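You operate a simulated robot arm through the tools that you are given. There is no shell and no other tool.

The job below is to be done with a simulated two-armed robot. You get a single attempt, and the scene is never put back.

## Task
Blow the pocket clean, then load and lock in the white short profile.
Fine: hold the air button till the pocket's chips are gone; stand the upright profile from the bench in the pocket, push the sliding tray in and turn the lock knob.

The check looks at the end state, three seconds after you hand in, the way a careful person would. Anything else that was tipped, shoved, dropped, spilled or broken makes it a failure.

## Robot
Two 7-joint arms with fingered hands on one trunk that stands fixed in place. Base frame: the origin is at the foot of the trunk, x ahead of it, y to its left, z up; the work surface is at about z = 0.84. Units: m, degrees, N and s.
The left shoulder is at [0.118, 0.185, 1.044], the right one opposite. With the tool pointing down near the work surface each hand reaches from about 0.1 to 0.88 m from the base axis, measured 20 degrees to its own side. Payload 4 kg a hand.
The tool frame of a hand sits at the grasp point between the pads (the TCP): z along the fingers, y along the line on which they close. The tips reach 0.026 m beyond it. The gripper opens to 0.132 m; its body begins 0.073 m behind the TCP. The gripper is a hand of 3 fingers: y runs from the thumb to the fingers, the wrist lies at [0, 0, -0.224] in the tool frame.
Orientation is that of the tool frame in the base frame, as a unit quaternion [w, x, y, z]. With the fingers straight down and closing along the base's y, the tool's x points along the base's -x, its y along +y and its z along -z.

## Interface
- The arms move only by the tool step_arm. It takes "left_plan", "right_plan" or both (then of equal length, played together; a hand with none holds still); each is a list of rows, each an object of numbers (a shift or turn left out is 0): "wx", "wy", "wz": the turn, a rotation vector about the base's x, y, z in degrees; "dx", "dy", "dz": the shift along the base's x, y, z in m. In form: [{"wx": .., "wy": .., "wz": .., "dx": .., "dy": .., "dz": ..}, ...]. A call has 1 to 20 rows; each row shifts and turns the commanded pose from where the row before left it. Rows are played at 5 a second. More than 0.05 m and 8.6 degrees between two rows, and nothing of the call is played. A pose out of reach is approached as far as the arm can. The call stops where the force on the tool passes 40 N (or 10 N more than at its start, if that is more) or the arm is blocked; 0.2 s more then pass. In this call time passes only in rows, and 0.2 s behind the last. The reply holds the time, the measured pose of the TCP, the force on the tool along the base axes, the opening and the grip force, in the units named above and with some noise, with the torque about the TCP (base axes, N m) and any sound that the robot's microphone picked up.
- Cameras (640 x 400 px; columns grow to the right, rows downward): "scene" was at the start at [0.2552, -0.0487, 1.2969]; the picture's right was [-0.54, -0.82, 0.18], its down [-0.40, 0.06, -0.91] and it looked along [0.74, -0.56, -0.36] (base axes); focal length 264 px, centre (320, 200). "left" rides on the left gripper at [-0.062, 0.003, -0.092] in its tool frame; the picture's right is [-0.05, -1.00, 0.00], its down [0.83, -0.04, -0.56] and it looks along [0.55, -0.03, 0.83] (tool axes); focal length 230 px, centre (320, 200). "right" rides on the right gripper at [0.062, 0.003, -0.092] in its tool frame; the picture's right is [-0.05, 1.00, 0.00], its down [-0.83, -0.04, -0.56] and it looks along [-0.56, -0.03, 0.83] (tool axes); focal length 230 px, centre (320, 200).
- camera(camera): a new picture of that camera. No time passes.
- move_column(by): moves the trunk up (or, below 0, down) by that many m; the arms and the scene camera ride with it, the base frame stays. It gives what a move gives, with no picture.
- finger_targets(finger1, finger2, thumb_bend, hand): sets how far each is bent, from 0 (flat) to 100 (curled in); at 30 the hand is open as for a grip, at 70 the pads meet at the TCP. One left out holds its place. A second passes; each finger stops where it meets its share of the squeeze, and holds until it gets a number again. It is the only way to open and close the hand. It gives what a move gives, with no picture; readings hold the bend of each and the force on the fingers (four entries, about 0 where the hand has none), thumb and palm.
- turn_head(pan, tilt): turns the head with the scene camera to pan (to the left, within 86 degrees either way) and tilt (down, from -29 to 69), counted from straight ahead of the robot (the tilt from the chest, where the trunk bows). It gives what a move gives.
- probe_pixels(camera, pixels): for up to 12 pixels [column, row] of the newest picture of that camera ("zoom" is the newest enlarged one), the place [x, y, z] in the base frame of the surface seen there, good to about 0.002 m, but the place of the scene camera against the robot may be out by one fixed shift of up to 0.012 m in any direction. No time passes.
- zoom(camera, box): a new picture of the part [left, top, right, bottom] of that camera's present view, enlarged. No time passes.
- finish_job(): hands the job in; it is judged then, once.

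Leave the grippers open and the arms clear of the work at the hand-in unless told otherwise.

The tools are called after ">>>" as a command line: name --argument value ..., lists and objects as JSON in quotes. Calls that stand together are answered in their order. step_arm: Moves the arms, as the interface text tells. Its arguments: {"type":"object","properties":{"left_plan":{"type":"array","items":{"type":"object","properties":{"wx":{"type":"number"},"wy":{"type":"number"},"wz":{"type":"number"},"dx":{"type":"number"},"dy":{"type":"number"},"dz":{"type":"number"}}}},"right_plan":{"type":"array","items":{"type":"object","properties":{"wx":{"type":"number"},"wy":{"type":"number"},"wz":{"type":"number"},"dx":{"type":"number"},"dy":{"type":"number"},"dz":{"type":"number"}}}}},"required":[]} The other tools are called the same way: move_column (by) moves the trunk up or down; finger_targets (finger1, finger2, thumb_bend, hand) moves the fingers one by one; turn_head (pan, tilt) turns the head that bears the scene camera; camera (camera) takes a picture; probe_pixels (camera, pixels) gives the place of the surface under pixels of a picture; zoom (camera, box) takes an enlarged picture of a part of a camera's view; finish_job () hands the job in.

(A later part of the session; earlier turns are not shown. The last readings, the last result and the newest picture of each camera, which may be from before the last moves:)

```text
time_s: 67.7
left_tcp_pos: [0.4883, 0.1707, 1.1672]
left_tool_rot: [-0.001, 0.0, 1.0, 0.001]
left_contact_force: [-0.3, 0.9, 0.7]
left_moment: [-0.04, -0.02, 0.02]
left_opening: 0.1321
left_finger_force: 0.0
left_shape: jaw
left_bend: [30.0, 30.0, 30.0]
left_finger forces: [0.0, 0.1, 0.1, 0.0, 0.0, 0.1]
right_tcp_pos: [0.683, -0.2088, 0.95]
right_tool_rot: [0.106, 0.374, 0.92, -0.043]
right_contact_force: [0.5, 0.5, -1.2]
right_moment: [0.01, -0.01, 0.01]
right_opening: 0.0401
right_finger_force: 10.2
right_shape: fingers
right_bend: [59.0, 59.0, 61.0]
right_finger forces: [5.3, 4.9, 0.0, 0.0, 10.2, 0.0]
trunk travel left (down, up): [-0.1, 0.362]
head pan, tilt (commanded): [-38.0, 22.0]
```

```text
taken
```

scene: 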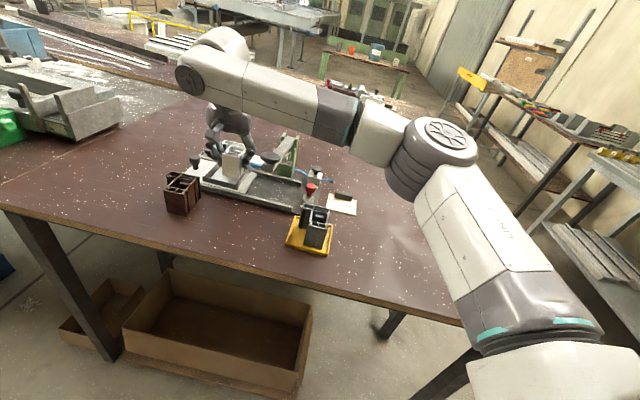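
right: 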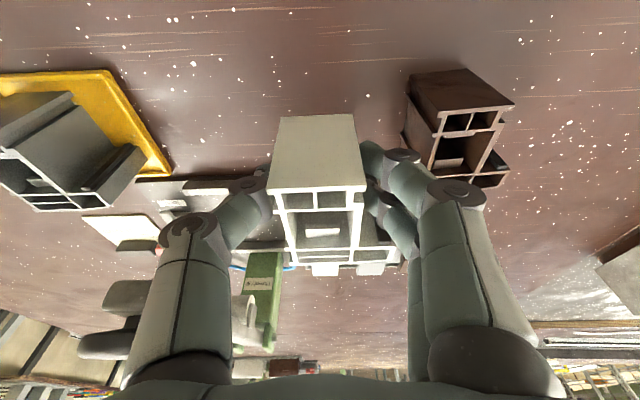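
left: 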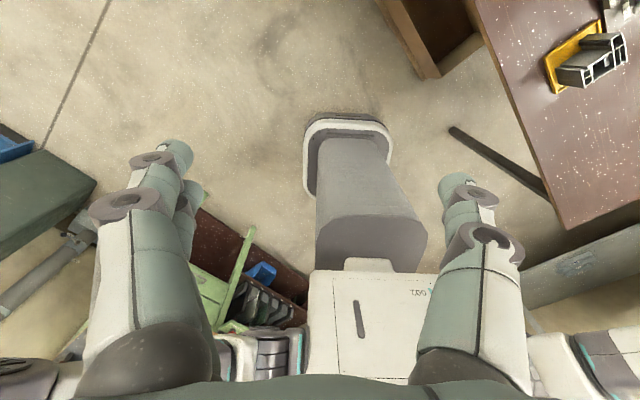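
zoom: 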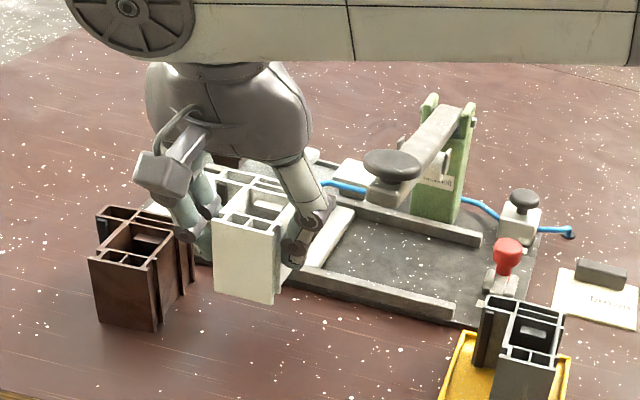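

The profile is back over its old spot, upright. I'll lower it to about 6 mm above the bench, then settle in 2 mm steps while watching the force.

>>> step_arm --right_plan '[{"dz": -0.018}, {"dz": -0.018}, {"dz": -0.013}]'

>>> step_arm --right_plan '[{"dz": -0.002}, {"dz": -0.002}]'

```text
time_s: 68.5
left_tcp_pos: [0.488, 0.1698, 1.1662]
left_tool_rot: [0.0, 0.0, 1.0, -0.001]
left_contact_force: [-0.5, -1.2, -0.8]
left_moment: [0.02, 0.0, 0.02]
left_opening: 0.1321
left_finger_force: 0.0
left_shape: jaw
left_bend: [30.0, 30.0, 30.0]
left_finger forces: [0.0, 0.0, 0.1, 0.0, 0.0, 0.1]
right_tcp_pos: [0.6827, -0.2079, 0.8971]
right_tool_rot: [0.105, 0.373, 0.921, -0.043]
right_contact_force: [-0.8, 1.3, -0.2]
right_moment: [0.01, 0.04, 0.01]
right_opening: 0.0402
right_finger_force: 9.8
right_shape: fingers
right_bend: [59.0, 59.0, 61.0]
right_finger forces: [5.2, 4.9, 0.1, 0.0, 10.1, 0.1]
trunk travel left (down, up): [-0.1, 0.362]
head pan, tilt (commanded): [-38.0, 22.0]
```

```text
time_s: 69.1
left_tcp_pos: [0.488, 0.1701, 1.1685]
left_tool_rot: [0.0, 0.0, 1.0, 0.0]
left_contact_force: [-0.6, 0.1, -0.3]
left_moment: [0.02, 0.04, -0.02]
left_opening: 0.1321
left_finger_force: 0.1
left_shape: jaw
left_bend: [30.0, 30.0, 30.0]
left_finger forces: [0.0, 0.1, 0.0, 0.0, 0.0, 0.0]
right_tcp_pos: [0.6829, -0.2087, 0.8936]
right_tool_rot: [0.105, 0.372, 0.921, -0.042]
right_contact_force: [1.3, -0.5, -0.5]
right_moment: [0.01, 0.0, -0.01]
right_opening: 0.0401
right_finger_force: 10.1
right_shape: fingers
right_bend: [59.0, 59.0, 61.0]
right_finger forces: [5.1, 5.1, 0.0, 0.1, 10.3, 0.0]
trunk travel left (down, up): [-0.1, 0.362]
head pan, tilt (commanded): [-38.0, 22.0]
```

There's no contact force yet at z 0.8936. I'll go down in 1 mm steps.

>>> step_arm --right_plan '[{"dz": -0.001}]'

>>> step_arm --right_plan '[{"dz": -0.001}]'

>>> zoom --camera "scene" --box '[190, 160, 270, 230]'

```text
time_s: 69.5
left_tcp_pos: [0.4895, 0.1702, 1.1666]
left_tool_rot: [0.0, 0.0, 1.0, 0.0]
left_contact_force: [0.3, 0.5, 0.7]
left_moment: [0.01, 0.03, 0.0]
left_opening: 0.1317
left_finger_force: 0.0
left_shape: jaw
left_bend: [30.0, 30.0, 30.0]
left_finger forces: [0.0, 0.0, 0.0, 0.1, 0.1, 0.0]
right_tcp_pos: [0.6837, -0.2076, 0.8927]
right_tool_rot: [0.105, 0.372, 0.921, -0.043]
right_contact_force: [0.6, -0.1, -0.1]
right_moment: [-0.04, -0.01, 0.0]
right_opening: 0.0402
right_finger_force: 10.6
right_shape: fingers
right_bend: [59.0, 59.0, 61.0]
right_finger forces: [5.0, 5.4, 0.0, 0.1, 10.2, 0.0]
trunk travel left (down, up): [-0.1, 0.362]
head pan, tilt (commanded): [-38.0, 22.0]
```

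```text
time_s: 69.9
left_tcp_pos: [0.4882, 0.1702, 1.1671]
left_tool_rot: [0.0, 0.0, 1.0, -0.001]
left_contact_force: [-0.7, -0.3, -0.1]
left_moment: [0.0, 0.01, 0.01]
left_opening: 0.1319
left_finger_force: 0.1
left_shape: jaw
left_bend: [30.0, 30.0, 30.0]
left_finger forces: [0.1, 0.0, 0.0, 0.0, 0.0, 0.0]
right_tcp_pos: [0.6832, -0.2075, 0.8929]
right_tool_rot: [0.106, 0.372, 0.921, -0.043]
right_contact_force: [-1.4, 1.0, 2.7]
right_moment: [-0.03, 0.03, 0.01]
right_opening: 0.0401
right_finger_force: 10.4
right_shape: fingers
right_bend: [59.0, 59.0, 61.0]
right_finger forces: [5.1, 5.5, 0.1, 0.1, 10.8, 0.0]
trunk travel left (down, up): [-0.1, 0.362]
head pan, tilt (commanded): [-38.0, 22.0]
```

```text
5.71 times, centred on (230, 195) of scene
```

zoom: 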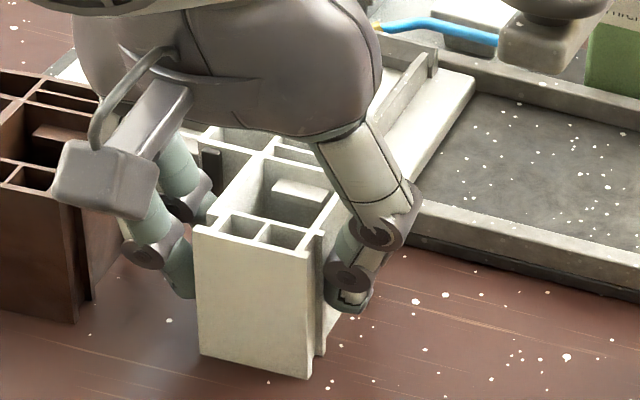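

The profile rests on the bench, with 2.7 N at z 0.893. I'll open the hand to bend 50.

>>> finger_targets --hand "right" --finger1 50 --finger2 50 --thumb_bend 50

>>> camera --camera "right"

>>> zoom --camera "scene" --box '[160, 130, 300, 235]'

```text
time_s: 70.9
left_tcp_pos: [0.4871, 0.17, 1.1661]
left_tool_rot: [0.0, 0.0, 1.0, 0.0]
left_contact_force: [0.5, 0.8, -0.4]
left_moment: [0.0, -0.01, -0.01]
left_opening: 0.132
left_finger_force: 0.0
left_shape: jaw
left_bend: [30.0, 30.0, 30.0]
left_finger forces: [0.0, 0.0, 0.0, 0.0, 0.0, 0.0]
right_tcp_pos: [0.6837, -0.2086, 0.8939]
right_tool_rot: [0.105, 0.373, 0.921, -0.042]
right_contact_force: [0.2, 0.1, -0.6]
right_moment: [-0.01, -0.02, 0.01]
right_opening: 0.0671
right_finger_force: 0.1
right_shape: fingers
right_bend: [50.0, 50.0, 50.0]
right_finger forces: [0.0, 0.0, 0.0, 0.0, 0.0, 0.0]
trunk travel left (down, up): [-0.1, 0.362]
head pan, tilt (commanded): [-38.0, 22.0]
```

```text
taken
```

right: 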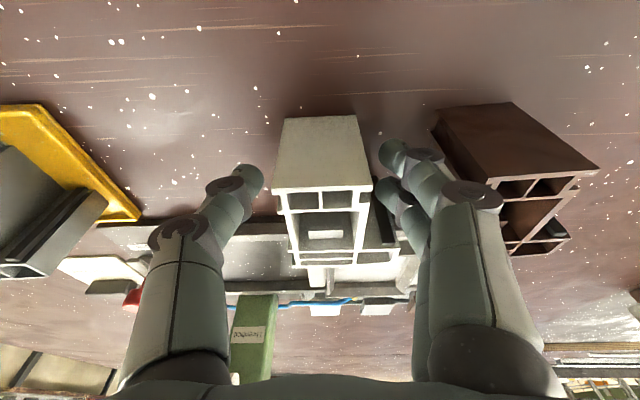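

```text
3.81 times, centred on (230, 182) of scene
```

zoom: 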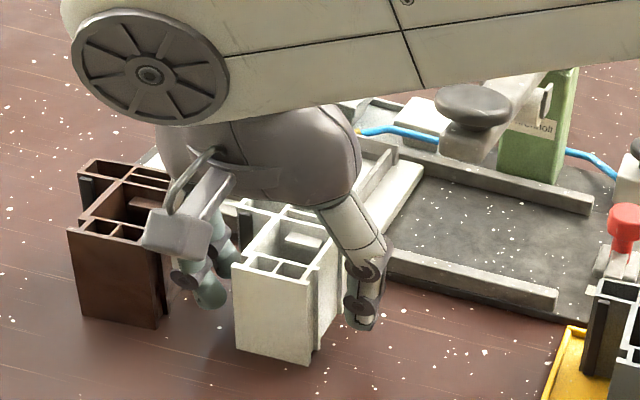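

The profile stands free and upright. I'll shift 5 mm toward the robot to keep the fingers off the flange, then lean a further 13° about the closing axis.

>>> step_arm --right_plan '[{"dx": -0.0036, "dy": 0.0035}, {"wx": -4.53, "wy": -4.66}]'

>>> step_arm --right_plan '[{"wx": -4.53, "wy": -4.66}]'

>>> camera --camera "right"

>>> zoom --camera "scene" --box '[160, 130, 300, 235]'

```text
time_s: 71.5
left_tcp_pos: [0.4884, 0.1705, 1.1664]
left_tool_rot: [0.0, 0.0, 1.0, 0.0]
left_contact_force: [-0.2, -0.1, -0.5]
left_moment: [-0.02, -0.02, 0.02]
left_opening: 0.132
left_finger_force: 0.0
left_shape: jaw
left_bend: [30.0, 30.0, 30.0]
left_finger forces: [0.0, 0.0, 0.0, 0.0, 0.0, 0.0]
right_tcp_pos: [0.6811, -0.2039, 0.8923]
right_tool_rot: [0.157, 0.369, 0.914, -0.064]
right_contact_force: [0.8, -0.3, -0.3]
right_moment: [0.0, -0.02, 0.0]
right_opening: 0.0671
right_finger_force: 0.0
right_shape: fingers
right_bend: [50.0, 50.0, 50.0]
right_finger forces: [0.0, 0.0, 0.1, 0.0, 0.0, 0.1]
trunk travel left (down, up): [-0.1, 0.362]
head pan, tilt (commanded): [-38.0, 22.0]
```

```text
time_s: 71.9
left_tcp_pos: [0.4884, 0.1712, 1.1678]
left_tool_rot: [0.0, 0.0, 1.0, 0.0]
left_contact_force: [-0.5, -0.1, -0.5]
left_moment: [-0.02, 0.0, -0.03]
left_opening: 0.1321
left_finger_force: 0.0
left_shape: jaw
left_bend: [30.0, 30.0, 30.0]
left_finger forces: [0.0, 0.0, 0.0, 0.0, 0.0, 0.1]
right_tcp_pos: [0.6796, -0.2034, 0.8918]
right_tool_rot: [0.209, 0.365, 0.903, -0.085]
right_contact_force: [-0.3, 0.7, -0.3]
right_moment: [0.02, 0.03, 0.01]
right_opening: 0.0671
right_finger_force: 0.0
right_shape: fingers
right_bend: [50.0, 50.0, 50.0]
right_finger forces: [0.1, 0.0, 0.0, 0.0, 0.1, 0.0]
trunk travel left (down, up): [-0.1, 0.362]
head pan, tilt (commanded): [-38.0, 22.0]
```

```text
taken
```

right: 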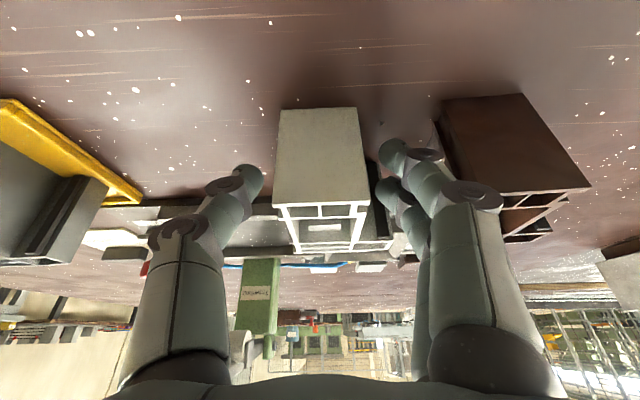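

```text
3.81 times, centred on (230, 182) of scene
```

zoom: 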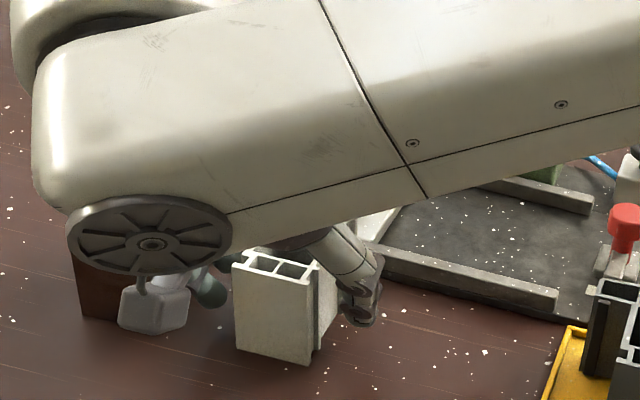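

The lean is now 26° with no warning, and the profile hasn't moved. I'll centre by 1.5 mm, go down 3 mm for more pad contact, and close to just short of contact.

>>> step_arm --right_plan '[{"dx": 0.0011, "dy": 0.0012, "dz": -0.003}]'

>>> finger_targets --hand "right" --finger1 58 --finger2 58 --thumb_bend 58

>>> finger_targets --hand "right" --finger1 66 --finger2 66 --thumb_bend 66

>>> camera --camera "right"

```text
time_s: 72.3
left_tcp_pos: [0.4885, 0.1702, 1.1664]
left_tool_rot: [0.0, 0.0, 1.0, -0.001]
left_contact_force: [-0.8, 0.2, 0.4]
left_moment: [-0.01, 0.01, 0.01]
left_opening: 0.132
left_finger_force: 0.2
left_shape: jaw
left_bend: [30.0, 30.0, 30.0]
left_finger forces: [0.0, 0.0, 0.1, 0.0, 0.0, 0.0]
right_tcp_pos: [0.683, -0.2033, 0.8888]
right_tool_rot: [0.208, 0.366, 0.903, -0.084]
right_contact_force: [-0.2, -1.0, 0.7]
right_moment: [0.01, 0.0, -0.02]
right_opening: 0.0671
right_finger_force: 0.0
right_shape: fingers
right_bend: [50.0, 50.0, 50.0]
right_finger forces: [0.0, 0.0, 0.0, 0.1, 0.0, 0.1]
trunk travel left (down, up): [-0.1, 0.362]
head pan, tilt (commanded): [-38.0, 22.0]
```

```text
time_s: 73.3
left_tcp_pos: [0.4886, 0.1705, 1.1673]
left_tool_rot: [0.0, 0.001, 1.0, 0.0]
left_contact_force: [-0.3, -0.1, -0.3]
left_moment: [-0.02, -0.01, -0.03]
left_opening: 0.1319
left_finger_force: 0.1
left_shape: jaw
left_bend: [30.0, 30.0, 30.0]
left_finger forces: [0.0, 0.1, 0.0, 0.0, 0.0, 0.0]
right_tcp_pos: [0.6821, -0.2032, 0.8895]
right_tool_rot: [0.208, 0.365, 0.904, -0.084]
right_contact_force: [-0.1, -0.8, -0.2]
right_moment: [-0.01, -0.02, 0.01]
right_opening: 0.0456
right_finger_force: 0.1
right_shape: fingers
right_bend: [57.0, 57.0, 57.0]
right_finger forces: [0.0, 0.1, 0.1, 0.1, 0.2, 0.0]
trunk travel left (down, up): [-0.1, 0.362]
head pan, tilt (commanded): [-38.0, 22.0]
```

```text
time_s: 74.3
left_tcp_pos: [0.4885, 0.1708, 1.1672]
left_tool_rot: [-0.001, 0.0, 1.0, -0.001]
left_contact_force: [0.2, -0.5, -0.8]
left_moment: [-0.01, 0.0, 0.01]
left_opening: 0.132
left_finger_force: 0.0
left_shape: jaw
left_bend: [30.0, 30.0, 30.0]
left_finger forces: [0.0, 0.0, 0.0, 0.1, 0.0, 0.0]
right_tcp_pos: [0.6831, -0.2033, 0.8885]
right_tool_rot: [0.208, 0.365, 0.903, -0.085]
right_contact_force: [0.9, -0.1, -0.5]
right_moment: [0.02, 0.01, 0.04]
right_opening: 0.0404
right_finger_force: 10.8
right_shape: fingers
right_bend: [59.0, 59.0, 61.0]
right_finger forces: [5.3, 5.1, 0.0, 0.0, 10.4, 0.0]
trunk travel left (down, up): [-0.1, 0.362]
head pan, tilt (commanded): [-38.0, 22.0]
```

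```text
taken
```

right: 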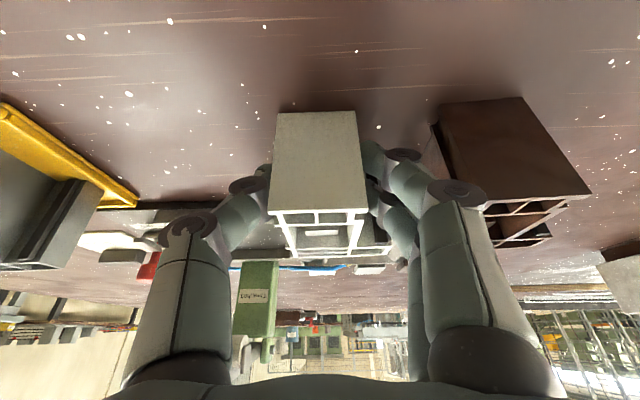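

The grip is firm again at 10 N with no shift. I'll lift by 5 cm, so the bottom is at about 0.889.

>>> step_arm --right_plan '[{"dz": 0.006}, {"dz": 0.012}, {"dz": 0.016}, {"dz": 0.016}]'

>>> step_arm --right_plan '[{"dx": 0.017, "dy": -0.0105}, {"dx": 0.017, "dy": -0.0105}, {"dx": 0.017, "dy": -0.0105}]'

>>> zoom --camera "scene" --box '[150, 80, 340, 240]'

```text
time_s: 75.3
left_tcp_pos: [0.489, 0.17, 1.1668]
left_tool_rot: [0.0, 0.0, 1.0, 0.001]
left_contact_force: [0.5, 0.6, -0.3]
left_moment: [0.01, 0.01, -0.04]
left_opening: 0.1323
left_finger_force: 0.1
left_shape: jaw
left_bend: [30.0, 30.0, 30.0]
left_finger forces: [0.1, 0.0, 0.1, 0.0, 0.1, 0.0]
right_tcp_pos: [0.6827, -0.2021, 0.9415]
right_tool_rot: [0.209, 0.365, 0.903, -0.083]
right_contact_force: [0.3, 0.0, -0.4]
right_moment: [0.03, 0.06, 0.04]
right_opening: 0.0407
right_finger_force: 10.4
right_shape: fingers
right_bend: [59.0, 59.0, 61.0]
right_finger forces: [5.4, 4.9, 0.1, 0.0, 10.4, 0.0]
trunk travel left (down, up): [-0.1, 0.362]
head pan, tilt (commanded): [-38.0, 22.0]
```

```text
time_s: 76.1
left_tcp_pos: [0.4885, 0.1693, 1.166]
left_tool_rot: [0.0, 0.0, 1.0, 0.0]
left_contact_force: [1.0, -0.7, -0.1]
left_moment: [0.01, 0.02, 0.01]
left_opening: 0.1319
left_finger_force: 0.0
left_shape: jaw
left_bend: [30.0, 30.0, 30.0]
left_finger forces: [0.0, 0.0, 0.0, 0.0, 0.1, 0.0]
right_tcp_pos: [0.7316, -0.2353, 0.9391]
right_tool_rot: [0.208, 0.365, 0.903, -0.085]
right_contact_force: [0.4, -0.8, -1.9]
right_moment: [0.05, 0.02, 0.01]
right_opening: 0.0407
right_finger_force: 10.6
right_shape: fingers
right_bend: [59.0, 59.0, 61.0]
right_finger forces: [5.4, 5.0, 0.1, 0.1, 10.2, 0.1]
trunk travel left (down, up): [-0.1, 0.362]
head pan, tilt (commanded): [-38.0, 22.0]
```

```text
2.50 times, centred on (245, 160) of scene
```

zoom: 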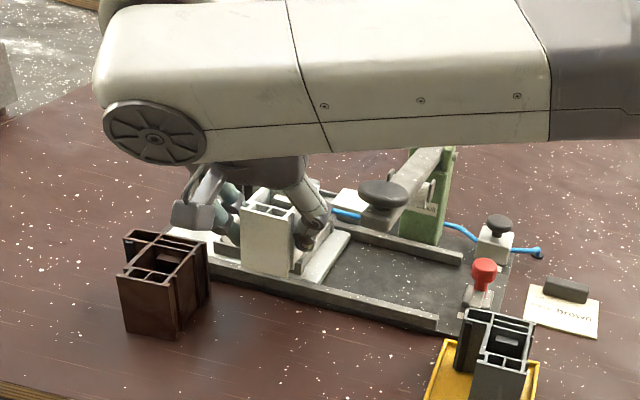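

The profile is on its way to the pocket with no warnings. I'll continue in short calls to (0.785, -0.265).

>>> step_arm --right_plan '[{"dx": 0.0171, "dy": -0.0102}, {"dx": 0.0171, "dy": -0.0102}]'

>>> step_arm --right_plan '[{"dx": 0.0171, "dy": -0.0102}]'

>>> zoom --camera "scene" --box '[205, 120, 305, 200]'

>>> camera --camera "right"

```text
time_s: 76.7
left_tcp_pos: [0.4891, 0.1699, 1.1666]
left_tool_rot: [0.0, 0.001, 1.0, 0.0]
left_contact_force: [0.4, 0.1, 0.1]
left_moment: [0.02, 0.0, 0.0]
left_opening: 0.1318
left_finger_force: 0.1
left_shape: jaw
left_bend: [30.0, 30.0, 30.0]
left_finger forces: [0.0, 0.0, 0.0, 0.1, 0.0, 0.0]
right_tcp_pos: [0.7663, -0.2554, 0.939]
right_tool_rot: [0.208, 0.365, 0.903, -0.084]
right_contact_force: [-0.3, 0.0, -1.1]
right_moment: [-0.01, 0.02, 0.02]
right_opening: 0.0407
right_finger_force: 10.9
right_shape: fingers
right_bend: [59.0, 59.0, 61.0]
right_finger forces: [5.4, 4.8, 0.1, 0.0, 10.3, 0.0]
trunk travel left (down, up): [-0.1, 0.362]
head pan, tilt (commanded): [-38.0, 22.0]
```

```text
time_s: 77.1
left_tcp_pos: [0.4898, 0.1704, 1.167]
left_tool_rot: [0.0, 0.0, 1.0, -0.001]
left_contact_force: [0.1, 0.2, -0.2]
left_moment: [0.01, 0.0, 0.0]
left_opening: 0.1318
left_finger_force: 0.1
left_shape: jaw
left_bend: [30.0, 30.0, 30.0]
left_finger forces: [0.1, 0.0, 0.0, 0.0, 0.0, 0.0]
right_tcp_pos: [0.7835, -0.267, 0.9396]
right_tool_rot: [0.207, 0.365, 0.904, -0.084]
right_contact_force: [0.3, 0.0, -0.8]
right_moment: [-0.02, 0.05, 0.02]
right_opening: 0.0405
right_finger_force: 10.3
right_shape: fingers
right_bend: [59.0, 59.0, 61.0]
right_finger forces: [5.3, 4.8, 0.0, 0.1, 10.4, 0.0]
trunk travel left (down, up): [-0.1, 0.362]
head pan, tilt (commanded): [-38.0, 22.0]
```

```text
5.00 times, centred on (255, 160) of scene
```

zoom: 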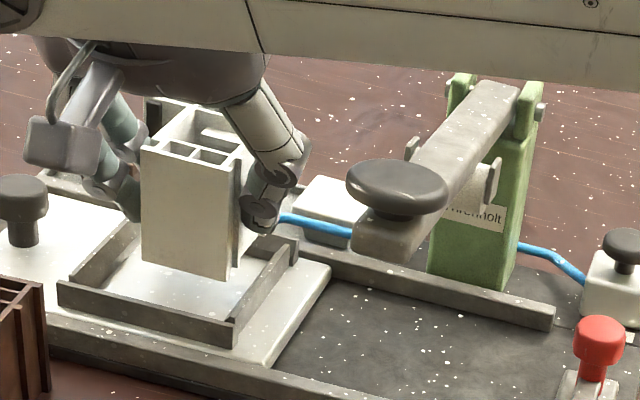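

```text
taken
```

right: 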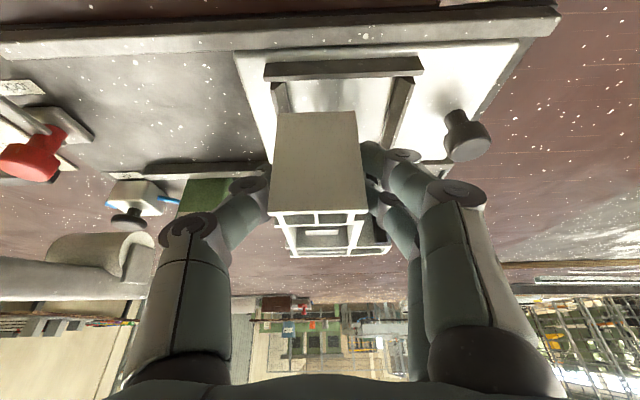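

No reach warning this time, at (0.7835, -0.267, 0.940). I'll probe the profile's lower front corners and the pocket walls in the right camera to measure the alignment.

>>> zoom --camera "right" --box '[240, 40, 440, 165]'

>>> probe_pixels --camera "zoom" --pixels '[[125, 238], [368, 235], [128, 270], [365, 262], [320, 110], [320, 125], [95, 150], [110, 175], [135, 190], [500, 170], [520, 185], [485, 180]]'

```text
3.20 times, centred on (340, 102) of right
```

zoom: 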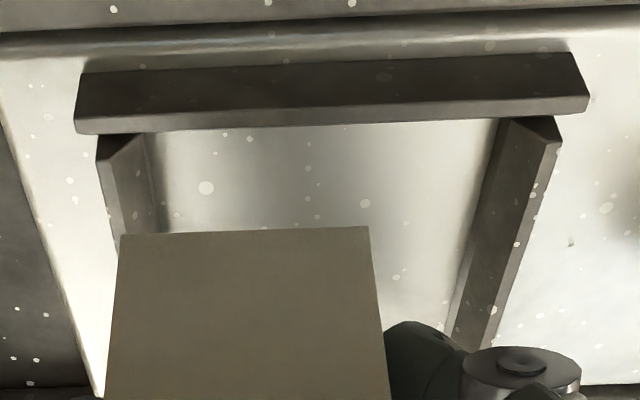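

```text
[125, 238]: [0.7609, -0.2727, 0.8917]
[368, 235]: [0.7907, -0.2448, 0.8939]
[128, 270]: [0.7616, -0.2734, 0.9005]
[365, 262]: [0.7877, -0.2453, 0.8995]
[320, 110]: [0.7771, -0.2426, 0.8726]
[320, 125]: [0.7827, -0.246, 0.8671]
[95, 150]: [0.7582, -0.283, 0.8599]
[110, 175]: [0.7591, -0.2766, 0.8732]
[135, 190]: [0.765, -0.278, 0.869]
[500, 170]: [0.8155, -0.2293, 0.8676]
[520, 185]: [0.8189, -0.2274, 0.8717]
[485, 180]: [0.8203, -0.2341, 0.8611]
```

The profile's front corners lie at s≈0.335 to 0.3755 and n≈0.7365, while the pocket's inside runs s 0.334 to 0.4035 and n 0.731 to 0.809. I need about 4 mm more along the tray direction; I'll shift and lower to just above the walls, then check again.

>>> step_arm --right_plan '[{"dx": 0.0027, "dy": 0.0028}, {"dz": -0.011}]'

>>> zoom --camera "right" --box '[240, 40, 440, 165]'

>>> probe_pixels --camera "zoom" --pixels '[[125, 240], [365, 236], [130, 270], [365, 265], [140, 190], [500, 180]]'

>>> zoom --camera "scene" --box '[205, 120, 305, 200]'

```text
time_s: 77.7
left_tcp_pos: [0.4904, 0.1702, 1.1667]
left_tool_rot: [-0.001, 0.0, 1.0, 0.0]
left_contact_force: [0.1, 0.2, 0.4]
left_moment: [0.0, 0.0, 0.03]
left_opening: 0.1317
left_finger_force: 0.1
left_shape: jaw
left_bend: [30.0, 30.0, 30.0]
left_finger forces: [0.0, 0.1, 0.0, 0.0, 0.1, 0.1]
right_tcp_pos: [0.7862, -0.2638, 0.9266]
right_tool_rot: [0.207, 0.366, 0.903, -0.084]
right_contact_force: [0.5, 0.0, -1.0]
right_moment: [0.02, 0.0, 0.03]
right_opening: 0.0405
right_finger_force: 10.8
right_shape: fingers
right_bend: [59.0, 59.0, 61.0]
right_finger forces: [5.3, 4.8, 0.0, 0.0, 10.2, 0.0]
trunk travel left (down, up): [-0.1, 0.362]
head pan, tilt (commanded): [-38.0, 22.0]
```

```text
3.20 times, centred on (340, 102) of right
```

zoom: 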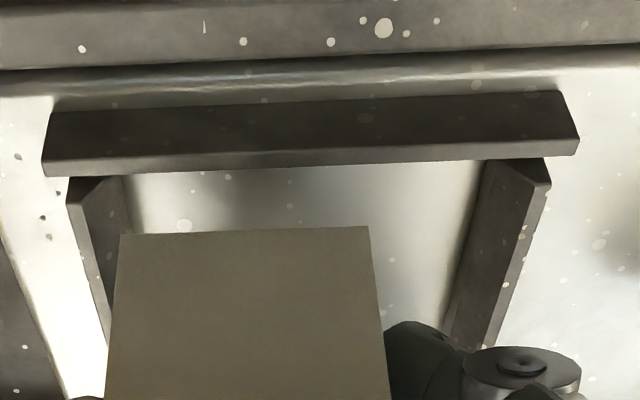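

```text
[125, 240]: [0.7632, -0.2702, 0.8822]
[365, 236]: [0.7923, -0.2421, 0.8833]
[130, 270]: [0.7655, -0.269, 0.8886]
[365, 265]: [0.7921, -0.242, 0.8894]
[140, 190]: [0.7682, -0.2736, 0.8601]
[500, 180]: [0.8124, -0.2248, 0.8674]
```

```text
5.00 times, centred on (255, 160) of scene
```

zoom: 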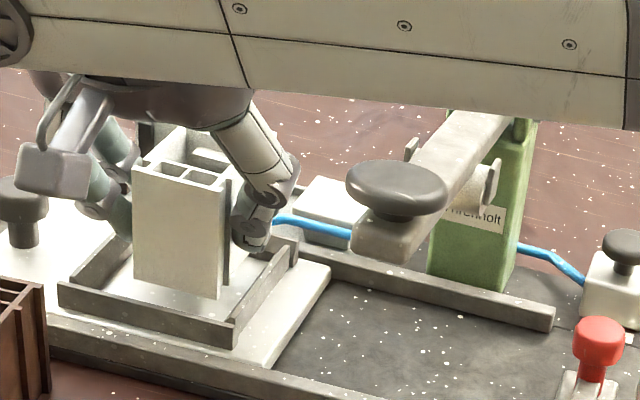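

The profile is now centred to within a millimetre or two, at s 0.338 to 0.398 and n 0.736 to 0.801, with its bottom about 6 mm above the walls. I'll lower it into the pocket slowly.

>>> step_arm --right_plan '[{"dz": -0.005}, {"dz": -0.005}]'

>>> step_arm --right_plan '[{"dz": -0.003}]'

>>> zoom --camera "scene" --box '[205, 120, 305, 200]'

```text
time_s: 78.3
left_tcp_pos: [0.4884, 0.1691, 1.167]
left_tool_rot: [0.0, 0.0, 1.0, 0.0]
left_contact_force: [-0.5, -0.4, 0.0]
left_moment: [-0.04, 0.03, 0.02]
left_opening: 0.132
left_finger_force: 0.1
left_shape: jaw
left_bend: [30.0, 30.0, 30.0]
left_finger forces: [0.0, 0.0, 0.1, 0.0, 0.0, 0.0]
right_tcp_pos: [0.7868, -0.2628, 0.9184]
right_tool_rot: [0.208, 0.365, 0.904, -0.084]
right_contact_force: [-0.3, -0.4, -1.1]
right_moment: [-0.01, 0.05, -0.02]
right_opening: 0.0404
right_finger_force: 9.7
right_shape: fingers
right_bend: [59.0, 59.0, 61.0]
right_finger forces: [5.3, 4.8, 0.1, 0.0, 10.3, 0.0]
trunk travel left (down, up): [-0.1, 0.362]
head pan, tilt (commanded): [-38.0, 22.0]
```

```text
time_s: 78.7
left_tcp_pos: [0.4887, 0.1701, 1.1676]
left_tool_rot: [0.0, 0.0, 1.0, 0.0]
left_contact_force: [-0.4, -0.4, 0.0]
left_moment: [0.02, 0.0, -0.04]
left_opening: 0.1316
left_finger_force: 0.0
left_shape: jaw
left_bend: [30.0, 30.0, 30.0]
left_finger forces: [0.0, 0.0, 0.1, 0.0, 0.0, 0.1]
right_tcp_pos: [0.7874, -0.2634, 0.9147]
right_tool_rot: [0.209, 0.365, 0.903, -0.085]
right_contact_force: [0.8, 0.9, -1.7]
right_moment: [0.0, 0.06, -0.01]
right_opening: 0.0406
right_finger_force: 10.0
right_shape: fingers
right_bend: [59.0, 59.0, 61.0]
right_finger forces: [5.3, 4.8, 0.0, 0.0, 10.3, 0.0]
trunk travel left (down, up): [-0.1, 0.362]
head pan, tilt (commanded): [-38.0, 22.0]
```

```text
5.00 times, centred on (255, 160) of scene
```

zoom: 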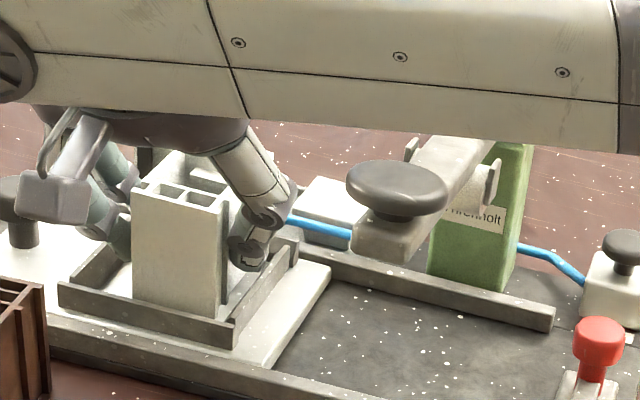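

The bottom is inside the walls now and nothing touches. I'll lower in 2 mm and then 1 mm steps until it meets the floor.

>>> step_arm --right_plan '[{"dz": -0.002}, {"dz": -0.002}]'

>>> step_arm --right_plan '[{"dz": -0.001}]'

```text
time_s: 79.3
left_tcp_pos: [0.49, 0.17, 1.1676]
left_tool_rot: [0.0, 0.0, 1.0, 0.0]
left_contact_force: [-0.6, -0.3, -0.3]
left_moment: [0.02, 0.0, -0.01]
left_opening: 0.1319
left_finger_force: 0.1
left_shape: jaw
left_bend: [30.0, 30.0, 30.0]
left_finger forces: [0.1, 0.0, 0.0, 0.1, 0.0, 0.0]
right_tcp_pos: [0.7879, -0.264, 0.9118]
right_tool_rot: [0.208, 0.365, 0.904, -0.086]
right_contact_force: [0.1, -1.0, -1.3]
right_moment: [0.01, 0.01, -0.03]
right_opening: 0.0406
right_finger_force: 10.7
right_shape: fingers
right_bend: [59.0, 59.0, 61.0]
right_finger forces: [5.3, 4.8, 0.1, 0.0, 10.3, 0.0]
trunk travel left (down, up): [-0.1, 0.362]
head pan, tilt (commanded): [-38.0, 22.0]
```

```text
time_s: 79.7
left_tcp_pos: [0.4884, 0.1711, 1.1674]
left_tool_rot: [0.0, 0.0, 1.0, -0.001]
left_contact_force: [0.2, -0.2, -0.8]
left_moment: [0.03, 0.0, 0.02]
left_opening: 0.1318
left_finger_force: 0.1
left_shape: jaw
left_bend: [30.0, 30.0, 30.0]
left_finger forces: [0.0, 0.1, 0.0, 0.0, 0.0, 0.0]
right_tcp_pos: [0.787, -0.2628, 0.9097]
right_tool_rot: [0.208, 0.365, 0.904, -0.085]
right_contact_force: [-0.1, -0.3, -1.3]
right_moment: [0.01, 0.03, 0.0]
right_opening: 0.0405
right_finger_force: 10.2
right_shape: fingers
right_bend: [59.0, 59.0, 61.0]
right_finger forces: [5.3, 4.9, 0.0, 0.0, 10.3, 0.1]
trunk travel left (down, up): [-0.1, 0.362]
head pan, tilt (commanded): [-38.0, 22.0]
```

No contact yet at z 0.9097. I'll go on in 1 mm steps.

>>> step_arm --right_plan '[{"dz": -0.001}]'

>>> step_arm --right_plan '[{"dz": -0.001}]'

>>> step_arm --right_plan '[{"dz": -0.001}]'

```text
time_s: 80.1
left_tcp_pos: [0.4885, 0.1708, 1.1679]
left_tool_rot: [0.0, 0.0, 1.0, 0.0]
left_contact_force: [-1.0, 0.0, -0.4]
left_moment: [0.02, 0.03, 0.02]
left_opening: 0.132
left_finger_force: 0.1
left_shape: jaw
left_bend: [30.0, 30.0, 30.0]
left_finger forces: [0.0, 0.0, 0.1, 0.0, 0.0, 0.0]
right_tcp_pos: [0.7881, -0.2627, 0.9096]
right_tool_rot: [0.208, 0.365, 0.903, -0.085]
right_contact_force: [-0.1, -0.8, -0.3]
right_moment: [0.05, -0.01, 0.02]
right_opening: 0.0405
right_finger_force: 10.2
right_shape: fingers
right_bend: [59.0, 59.0, 61.0]
right_finger forces: [5.4, 4.9, 0.0, 0.0, 10.3, 0.1]
trunk travel left (down, up): [-0.1, 0.362]
head pan, tilt (commanded): [-38.0, 22.0]
```

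```text
time_s: 80.5
left_tcp_pos: [0.4891, 0.1699, 1.1676]
left_tool_rot: [0.0, 0.001, 1.0, 0.0]
left_contact_force: [0.0, -0.1, 0.0]
left_moment: [0.01, 0.0, -0.01]
left_opening: 0.1317
left_finger_force: 0.0
left_shape: jaw
left_bend: [30.0, 30.0, 30.0]
left_finger forces: [0.1, 0.1, 0.1, 0.1, 0.0, 0.1]
right_tcp_pos: [0.7872, -0.2642, 0.9105]
right_tool_rot: [0.208, 0.365, 0.903, -0.085]
right_contact_force: [0.4, -0.6, -0.1]
right_moment: [0.0, 0.03, 0.01]
right_opening: 0.0406
right_finger_force: 10.0
right_shape: fingers
right_bend: [59.0, 59.0, 61.0]
right_finger forces: [5.2, 4.8, 0.0, 0.0, 10.3, 0.0]
trunk travel left (down, up): [-0.1, 0.362]
head pan, tilt (commanded): [-38.0, 22.0]
```

```text
time_s: 80.9
left_tcp_pos: [0.488, 0.1699, 1.167]
left_tool_rot: [0.0, 0.0, 1.0, 0.0]
left_contact_force: [0.2, -0.5, -0.4]
left_moment: [0.02, 0.01, 0.02]
left_opening: 0.1317
left_finger_force: 0.1
left_shape: jaw
left_bend: [30.0, 30.0, 30.0]
left_finger forces: [0.0, 0.0, 0.0, 0.0, 0.1, 0.1]
right_tcp_pos: [0.7879, -0.263, 0.9085]
right_tool_rot: [0.209, 0.365, 0.903, -0.085]
right_contact_force: [-1.1, 0.4, 0.1]
right_moment: [0.01, 0.03, 0.04]
right_opening: 0.0406
right_finger_force: 10.7
right_shape: fingers
right_bend: [59.0, 59.0, 61.0]
right_finger forces: [5.2, 5.0, 0.0, 0.1, 10.3, 0.0]
trunk travel left (down, up): [-0.1, 0.362]
head pan, tilt (commanded): [-38.0, 22.0]
```

The hanging weight (-1.3 N) has faded to about 0, so the bottom is meeting the floor. One more millimetre to seat it, and a look.

>>> step_arm --right_plan '[{"dz": -0.001}]'

>>> zoom --camera "scene" --box '[205, 130, 285, 195]'

>>> zoom --camera "right" --box '[240, 40, 440, 165]'

```text
time_s: 81.3
left_tcp_pos: [0.4892, 0.1707, 1.1677]
left_tool_rot: [0.0, -0.001, 1.0, 0.001]
left_contact_force: [-0.3, 0.5, 0.3]
left_moment: [-0.02, 0.0, 0.0]
left_opening: 0.1318
left_finger_force: 0.1
left_shape: jaw
left_bend: [30.0, 30.0, 30.0]
left_finger forces: [0.0, 0.0, 0.0, 0.0, 0.0, 0.1]
right_tcp_pos: [0.7878, -0.2638, 0.9073]
right_tool_rot: [0.208, 0.366, 0.903, -0.085]
right_contact_force: [-0.1, 0.0, 0.0]
right_moment: [0.01, 0.01, 0.02]
right_opening: 0.0404
right_finger_force: 10.4
right_shape: fingers
right_bend: [59.0, 59.0, 61.0]
right_finger forces: [5.2, 5.1, 0.0, 0.1, 10.4, 0.0]
trunk travel left (down, up): [-0.1, 0.362]
head pan, tilt (commanded): [-38.0, 22.0]
```

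```text
6.15 times, centred on (245, 162) of scene
```

zoom: 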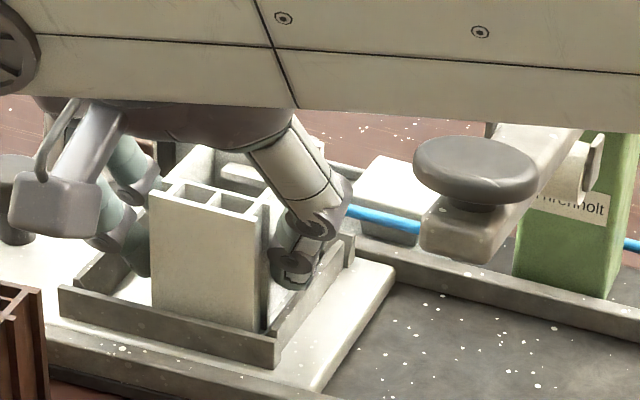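

```text
3.20 times, centred on (340, 102) of right
```

zoom: 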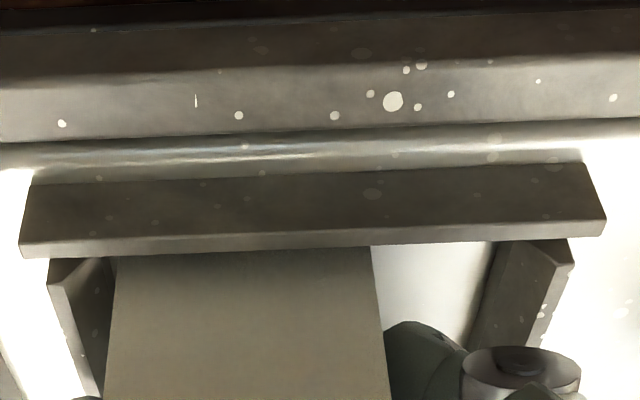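

It sits inside all four walls. I'll take one more millimetre to be sure it stands on the floor before letting go.

>>> step_arm --right_plan '[{"dz": -0.001}]'

```text
time_s: 81.7
left_tcp_pos: [0.4879, 0.1715, 1.1683]
left_tool_rot: [0.0, 0.0, 1.0, 0.0]
left_contact_force: [-0.6, 1.0, -0.5]
left_moment: [-0.03, -0.02, -0.01]
left_opening: 0.1318
left_finger_force: 0.1
left_shape: jaw
left_bend: [30.0, 30.0, 30.0]
left_finger forces: [0.0, 0.0, 0.0, 0.0, 0.0, 0.0]
right_tcp_pos: [0.788, -0.2622, 0.9076]
right_tool_rot: [0.209, 0.366, 0.903, -0.085]
right_contact_force: [0.0, -1.2, 3.5]
right_moment: [-0.07, 0.01, -0.01]
right_opening: 0.0406
right_finger_force: 10.4
right_shape: fingers
right_bend: [59.0, 60.0, 61.0]
right_finger forces: [5.2, 5.1, 0.0, 0.0, 10.9, 0.1]
trunk travel left (down, up): [-0.1, 0.362]
head pan, tilt (commanded): [-38.0, 22.0]
```

3.5 N of contact, so the profile stands on the pocket floor. I'll open the hand to bend 50.

>>> finger_targets --hand "right" --finger1 50 --finger2 50 --thumb_bend 50

>>> camera --camera "right"

>>> zoom --camera "scene" --box '[205, 130, 285, 195]'

```text
time_s: 82.7
left_tcp_pos: [0.4885, 0.1707, 1.1669]
left_tool_rot: [0.0, 0.0, 1.0, -0.001]
left_contact_force: [-0.3, -0.3, -0.5]
left_moment: [0.01, 0.0, 0.01]
left_opening: 0.1321
left_finger_force: 0.1
left_shape: jaw
left_bend: [30.0, 30.0, 30.0]
left_finger forces: [0.1, 0.0, 0.0, 0.1, 0.1, 0.0]
right_tcp_pos: [0.7869, -0.2622, 0.9061]
right_tool_rot: [0.209, 0.365, 0.903, -0.084]
right_contact_force: [-0.1, 0.7, 0.3]
right_moment: [-0.02, -0.01, 0.01]
right_opening: 0.0672
right_finger_force: 0.0
right_shape: fingers
right_bend: [50.0, 50.0, 50.0]
right_finger forces: [0.1, 0.0, 0.0, 0.0, 0.0, 0.0]
trunk travel left (down, up): [-0.1, 0.362]
head pan, tilt (commanded): [-38.0, 22.0]
```

```text
taken
```

right: 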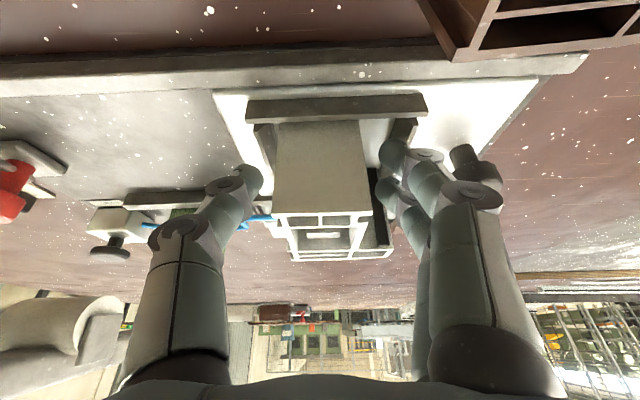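

```text
6.15 times, centred on (245, 162) of scene
```

zoom: 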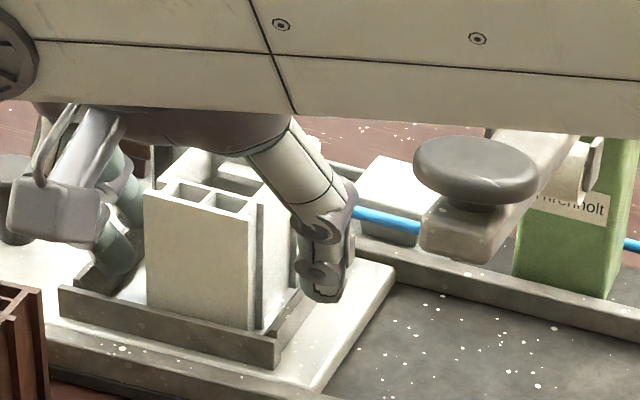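

The profile stands in the pocket on its own. The tray post at (0.868, -0.208) lies just beyond good reach, so I'll first draw the tray in by about 3 cm with the profile held, stopping short of the swing arm, and then take the post. I'll go down 4 mm and grip again.

>>> step_arm --right_plan '[{"dz": -0.004}]'

>>> finger_targets --hand "right" --finger1 66 --finger2 66 --thumb_bend 66

>>> camera --camera "right"

```text
time_s: 83.1
left_tcp_pos: [0.4881, 0.1686, 1.168]
left_tool_rot: [0.0, 0.001, 1.0, 0.0]
left_contact_force: [-0.3, -0.7, 0.1]
left_moment: [-0.03, 0.0, -0.01]
left_opening: 0.1319
left_finger_force: 0.1
left_shape: jaw
left_bend: [30.0, 30.0, 30.0]
left_finger forces: [0.0, 0.0, 0.0, 0.0, 0.0, 0.1]
right_tcp_pos: [0.7864, -0.2621, 0.902]
right_tool_rot: [0.21, 0.365, 0.903, -0.085]
right_contact_force: [-0.7, 0.1, 0.5]
right_moment: [0.01, 0.0, 0.0]
right_opening: 0.0666
right_finger_force: 0.2
right_shape: fingers
right_bend: [51.0, 50.0, 50.0]
right_finger forces: [0.8, 0.0, 0.0, 0.0, 0.1, 0.1]
trunk travel left (down, up): [-0.1, 0.362]
head pan, tilt (commanded): [-38.0, 22.0]
```

```text
time_s: 84.1
left_tcp_pos: [0.4874, 0.1698, 1.1683]
left_tool_rot: [0.0, 0.0, 1.0, -0.001]
left_contact_force: [-0.6, -0.6, 0.0]
left_moment: [-0.03, -0.04, 0.02]
left_opening: 0.132
left_finger_force: 0.0
left_shape: jaw
left_bend: [30.0, 30.0, 30.0]
left_finger forces: [0.0, 0.0, 0.0, 0.0, 0.0, 0.0]
right_tcp_pos: [0.7878, -0.2621, 0.9021]
right_tool_rot: [0.209, 0.365, 0.903, -0.085]
right_contact_force: [-0.3, -0.5, -0.2]
right_moment: [-0.05, 0.07, 0.01]
right_opening: 0.0407
right_finger_force: 10.4
right_shape: fingers
right_bend: [59.0, 60.0, 61.0]
right_finger forces: [5.0, 4.8, 0.0, 0.0, 11.4, 0.1]
trunk travel left (down, up): [-0.1, 0.362]
head pan, tilt (commanded): [-38.0, 22.0]
```

```text
taken
```

right: 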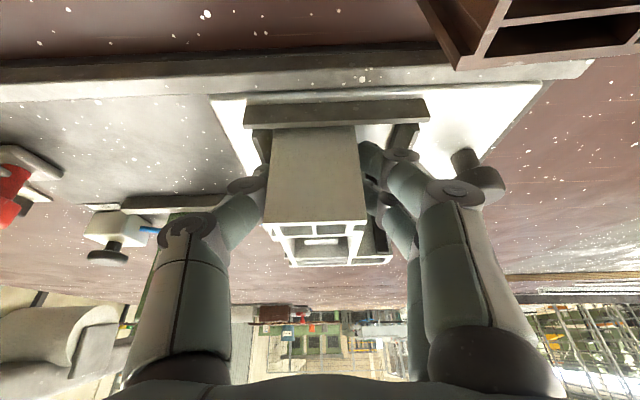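

Gripped again with about 10 N. I'll draw it toward the inner end in 4 mm steps and watch the force.

>>> step_arm --right_plan '[{"dx": -0.0028, "dy": -0.0029}, {"dx": -0.0028, "dy": -0.0029}]'

>>> zoom --camera "scene" --box '[195, 130, 295, 205]'

```text
time_s: 84.7
left_tcp_pos: [0.4881, 0.1705, 1.1668]
left_tool_rot: [0.0, -0.002, 1.0, 0.0]
left_contact_force: [-0.2, 0.9, -0.2]
left_moment: [-0.01, -0.01, 0.0]
left_opening: 0.132
left_finger_force: 0.1
left_shape: jaw
left_bend: [30.0, 30.0, 30.0]
left_finger forces: [0.0, 0.1, 0.0, 0.1, 0.1, 0.0]
right_tcp_pos: [0.781, -0.2677, 0.9021]
right_tool_rot: [0.209, 0.365, 0.903, -0.085]
right_contact_force: [2.8, 1.3, 2.2]
right_moment: [-0.02, -0.03, 0.01]
right_opening: 0.0405
right_finger_force: 11.7
right_shape: fingers
right_bend: [59.0, 59.0, 62.0]
right_finger forces: [6.0, 6.0, 0.1, 0.0, 10.3, 0.0]
trunk travel left (down, up): [-0.1, 0.362]
head pan, tilt (commanded): [-38.0, 22.0]
```

```text
5.33 times, centred on (245, 168) of scene
```

zoom: 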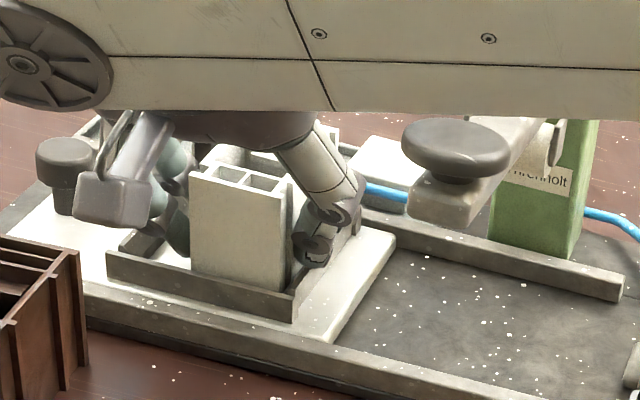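

About 3 N of resistance now as the profile meets the wall. I'll continue with three more rows.

>>> step_arm --right_plan '[{"dx": -0.0028, "dy": -0.0029}, {"dx": -0.0028, "dy": -0.0029}, {"dx": -0.0028, "dy": -0.0029}]'

>>> zoom --camera "scene" --box '[195, 130, 295, 205]'

```text
time_s: 85.5
left_tcp_pos: [0.4885, 0.1701, 1.1681]
left_tool_rot: [0.0, 0.0, 1.0, 0.0]
left_contact_force: [-0.4, -0.2, 0.9]
left_moment: [-0.01, -0.01, 0.01]
left_opening: 0.1322
left_finger_force: 0.1
left_shape: jaw
left_bend: [30.0, 30.0, 30.0]
left_finger forces: [0.0, 0.0, 0.1, 0.0, 0.1, 0.1]
right_tcp_pos: [0.772, -0.2774, 0.9018]
right_tool_rot: [0.208, 0.365, 0.903, -0.085]
right_contact_force: [1.0, 1.0, 1.1]
right_moment: [0.05, -0.04, 0.02]
right_opening: 0.0403
right_finger_force: 10.7
right_shape: fingers
right_bend: [59.0, 60.0, 62.0]
right_finger forces: [5.7, 5.7, 0.0, 0.1, 10.2, 0.0]
trunk travel left (down, up): [-0.1, 0.362]
head pan, tilt (commanded): [-38.0, 22.0]
```

```text
5.33 times, centred on (245, 168) of scene
```

zoom: 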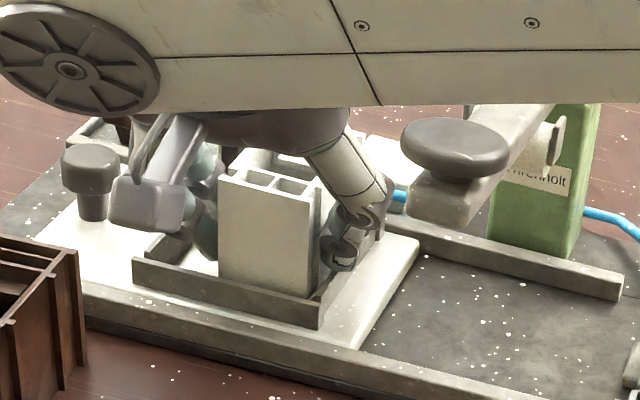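

The tray slides along with the profile upright and only about 1.5 N. Three more rows; the thumb keeps about 2 cm from the swing arm.

>>> step_arm --right_plan '[{"dx": -0.0028, "dy": -0.0029}, {"dx": -0.0028, "dy": -0.0029}, {"dx": -0.0024, "dy": -0.0025}]'

>>> zoom --camera "scene" --box '[195, 130, 295, 205]'

>>> camera --camera "right"

```text
time_s: 86.3
left_tcp_pos: [0.4884, 0.1693, 1.1668]
left_tool_rot: [0.0, 0.0, 1.0, 0.0]
left_contact_force: [0.1, 0.1, 0.0]
left_moment: [0.0, -0.02, 0.02]
left_opening: 0.1321
left_finger_force: 0.0
left_shape: jaw
left_bend: [30.0, 30.0, 30.0]
left_finger forces: [0.1, 0.1, 0.0, 0.0, 0.0, 0.0]
right_tcp_pos: [0.7644, -0.2846, 0.9027]
right_tool_rot: [0.208, 0.367, 0.903, -0.085]
right_contact_force: [0.8, 0.9, -1.3]
right_moment: [0.06, -0.04, -0.02]
right_opening: 0.0405
right_finger_force: 10.8
right_shape: fingers
right_bend: [59.0, 59.0, 62.0]
right_finger forces: [5.7, 5.6, 0.1, 0.0, 10.2, 0.1]
trunk travel left (down, up): [-0.1, 0.362]
head pan, tilt (commanded): [-38.0, 22.0]
```

```text
5.33 times, centred on (245, 168) of scene
```

zoom: 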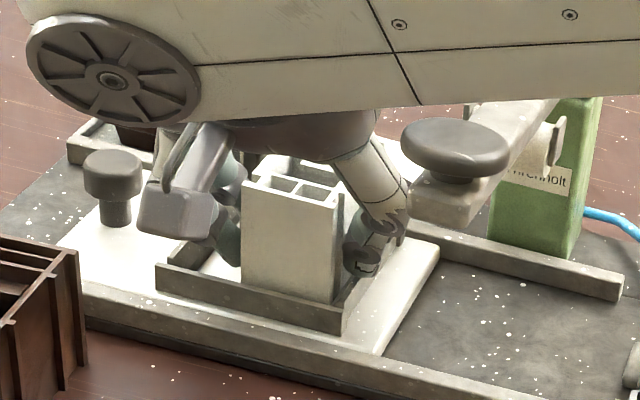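

```text
taken
```

right: 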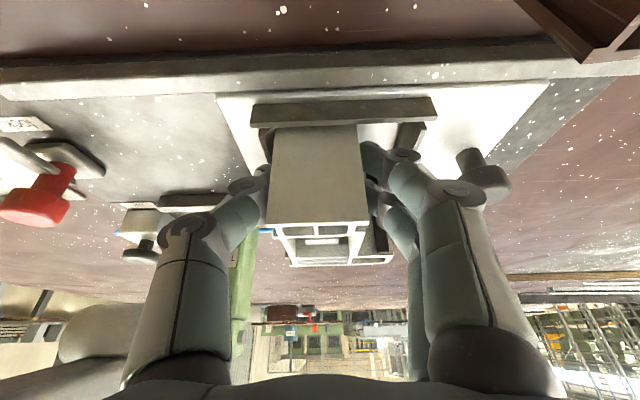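

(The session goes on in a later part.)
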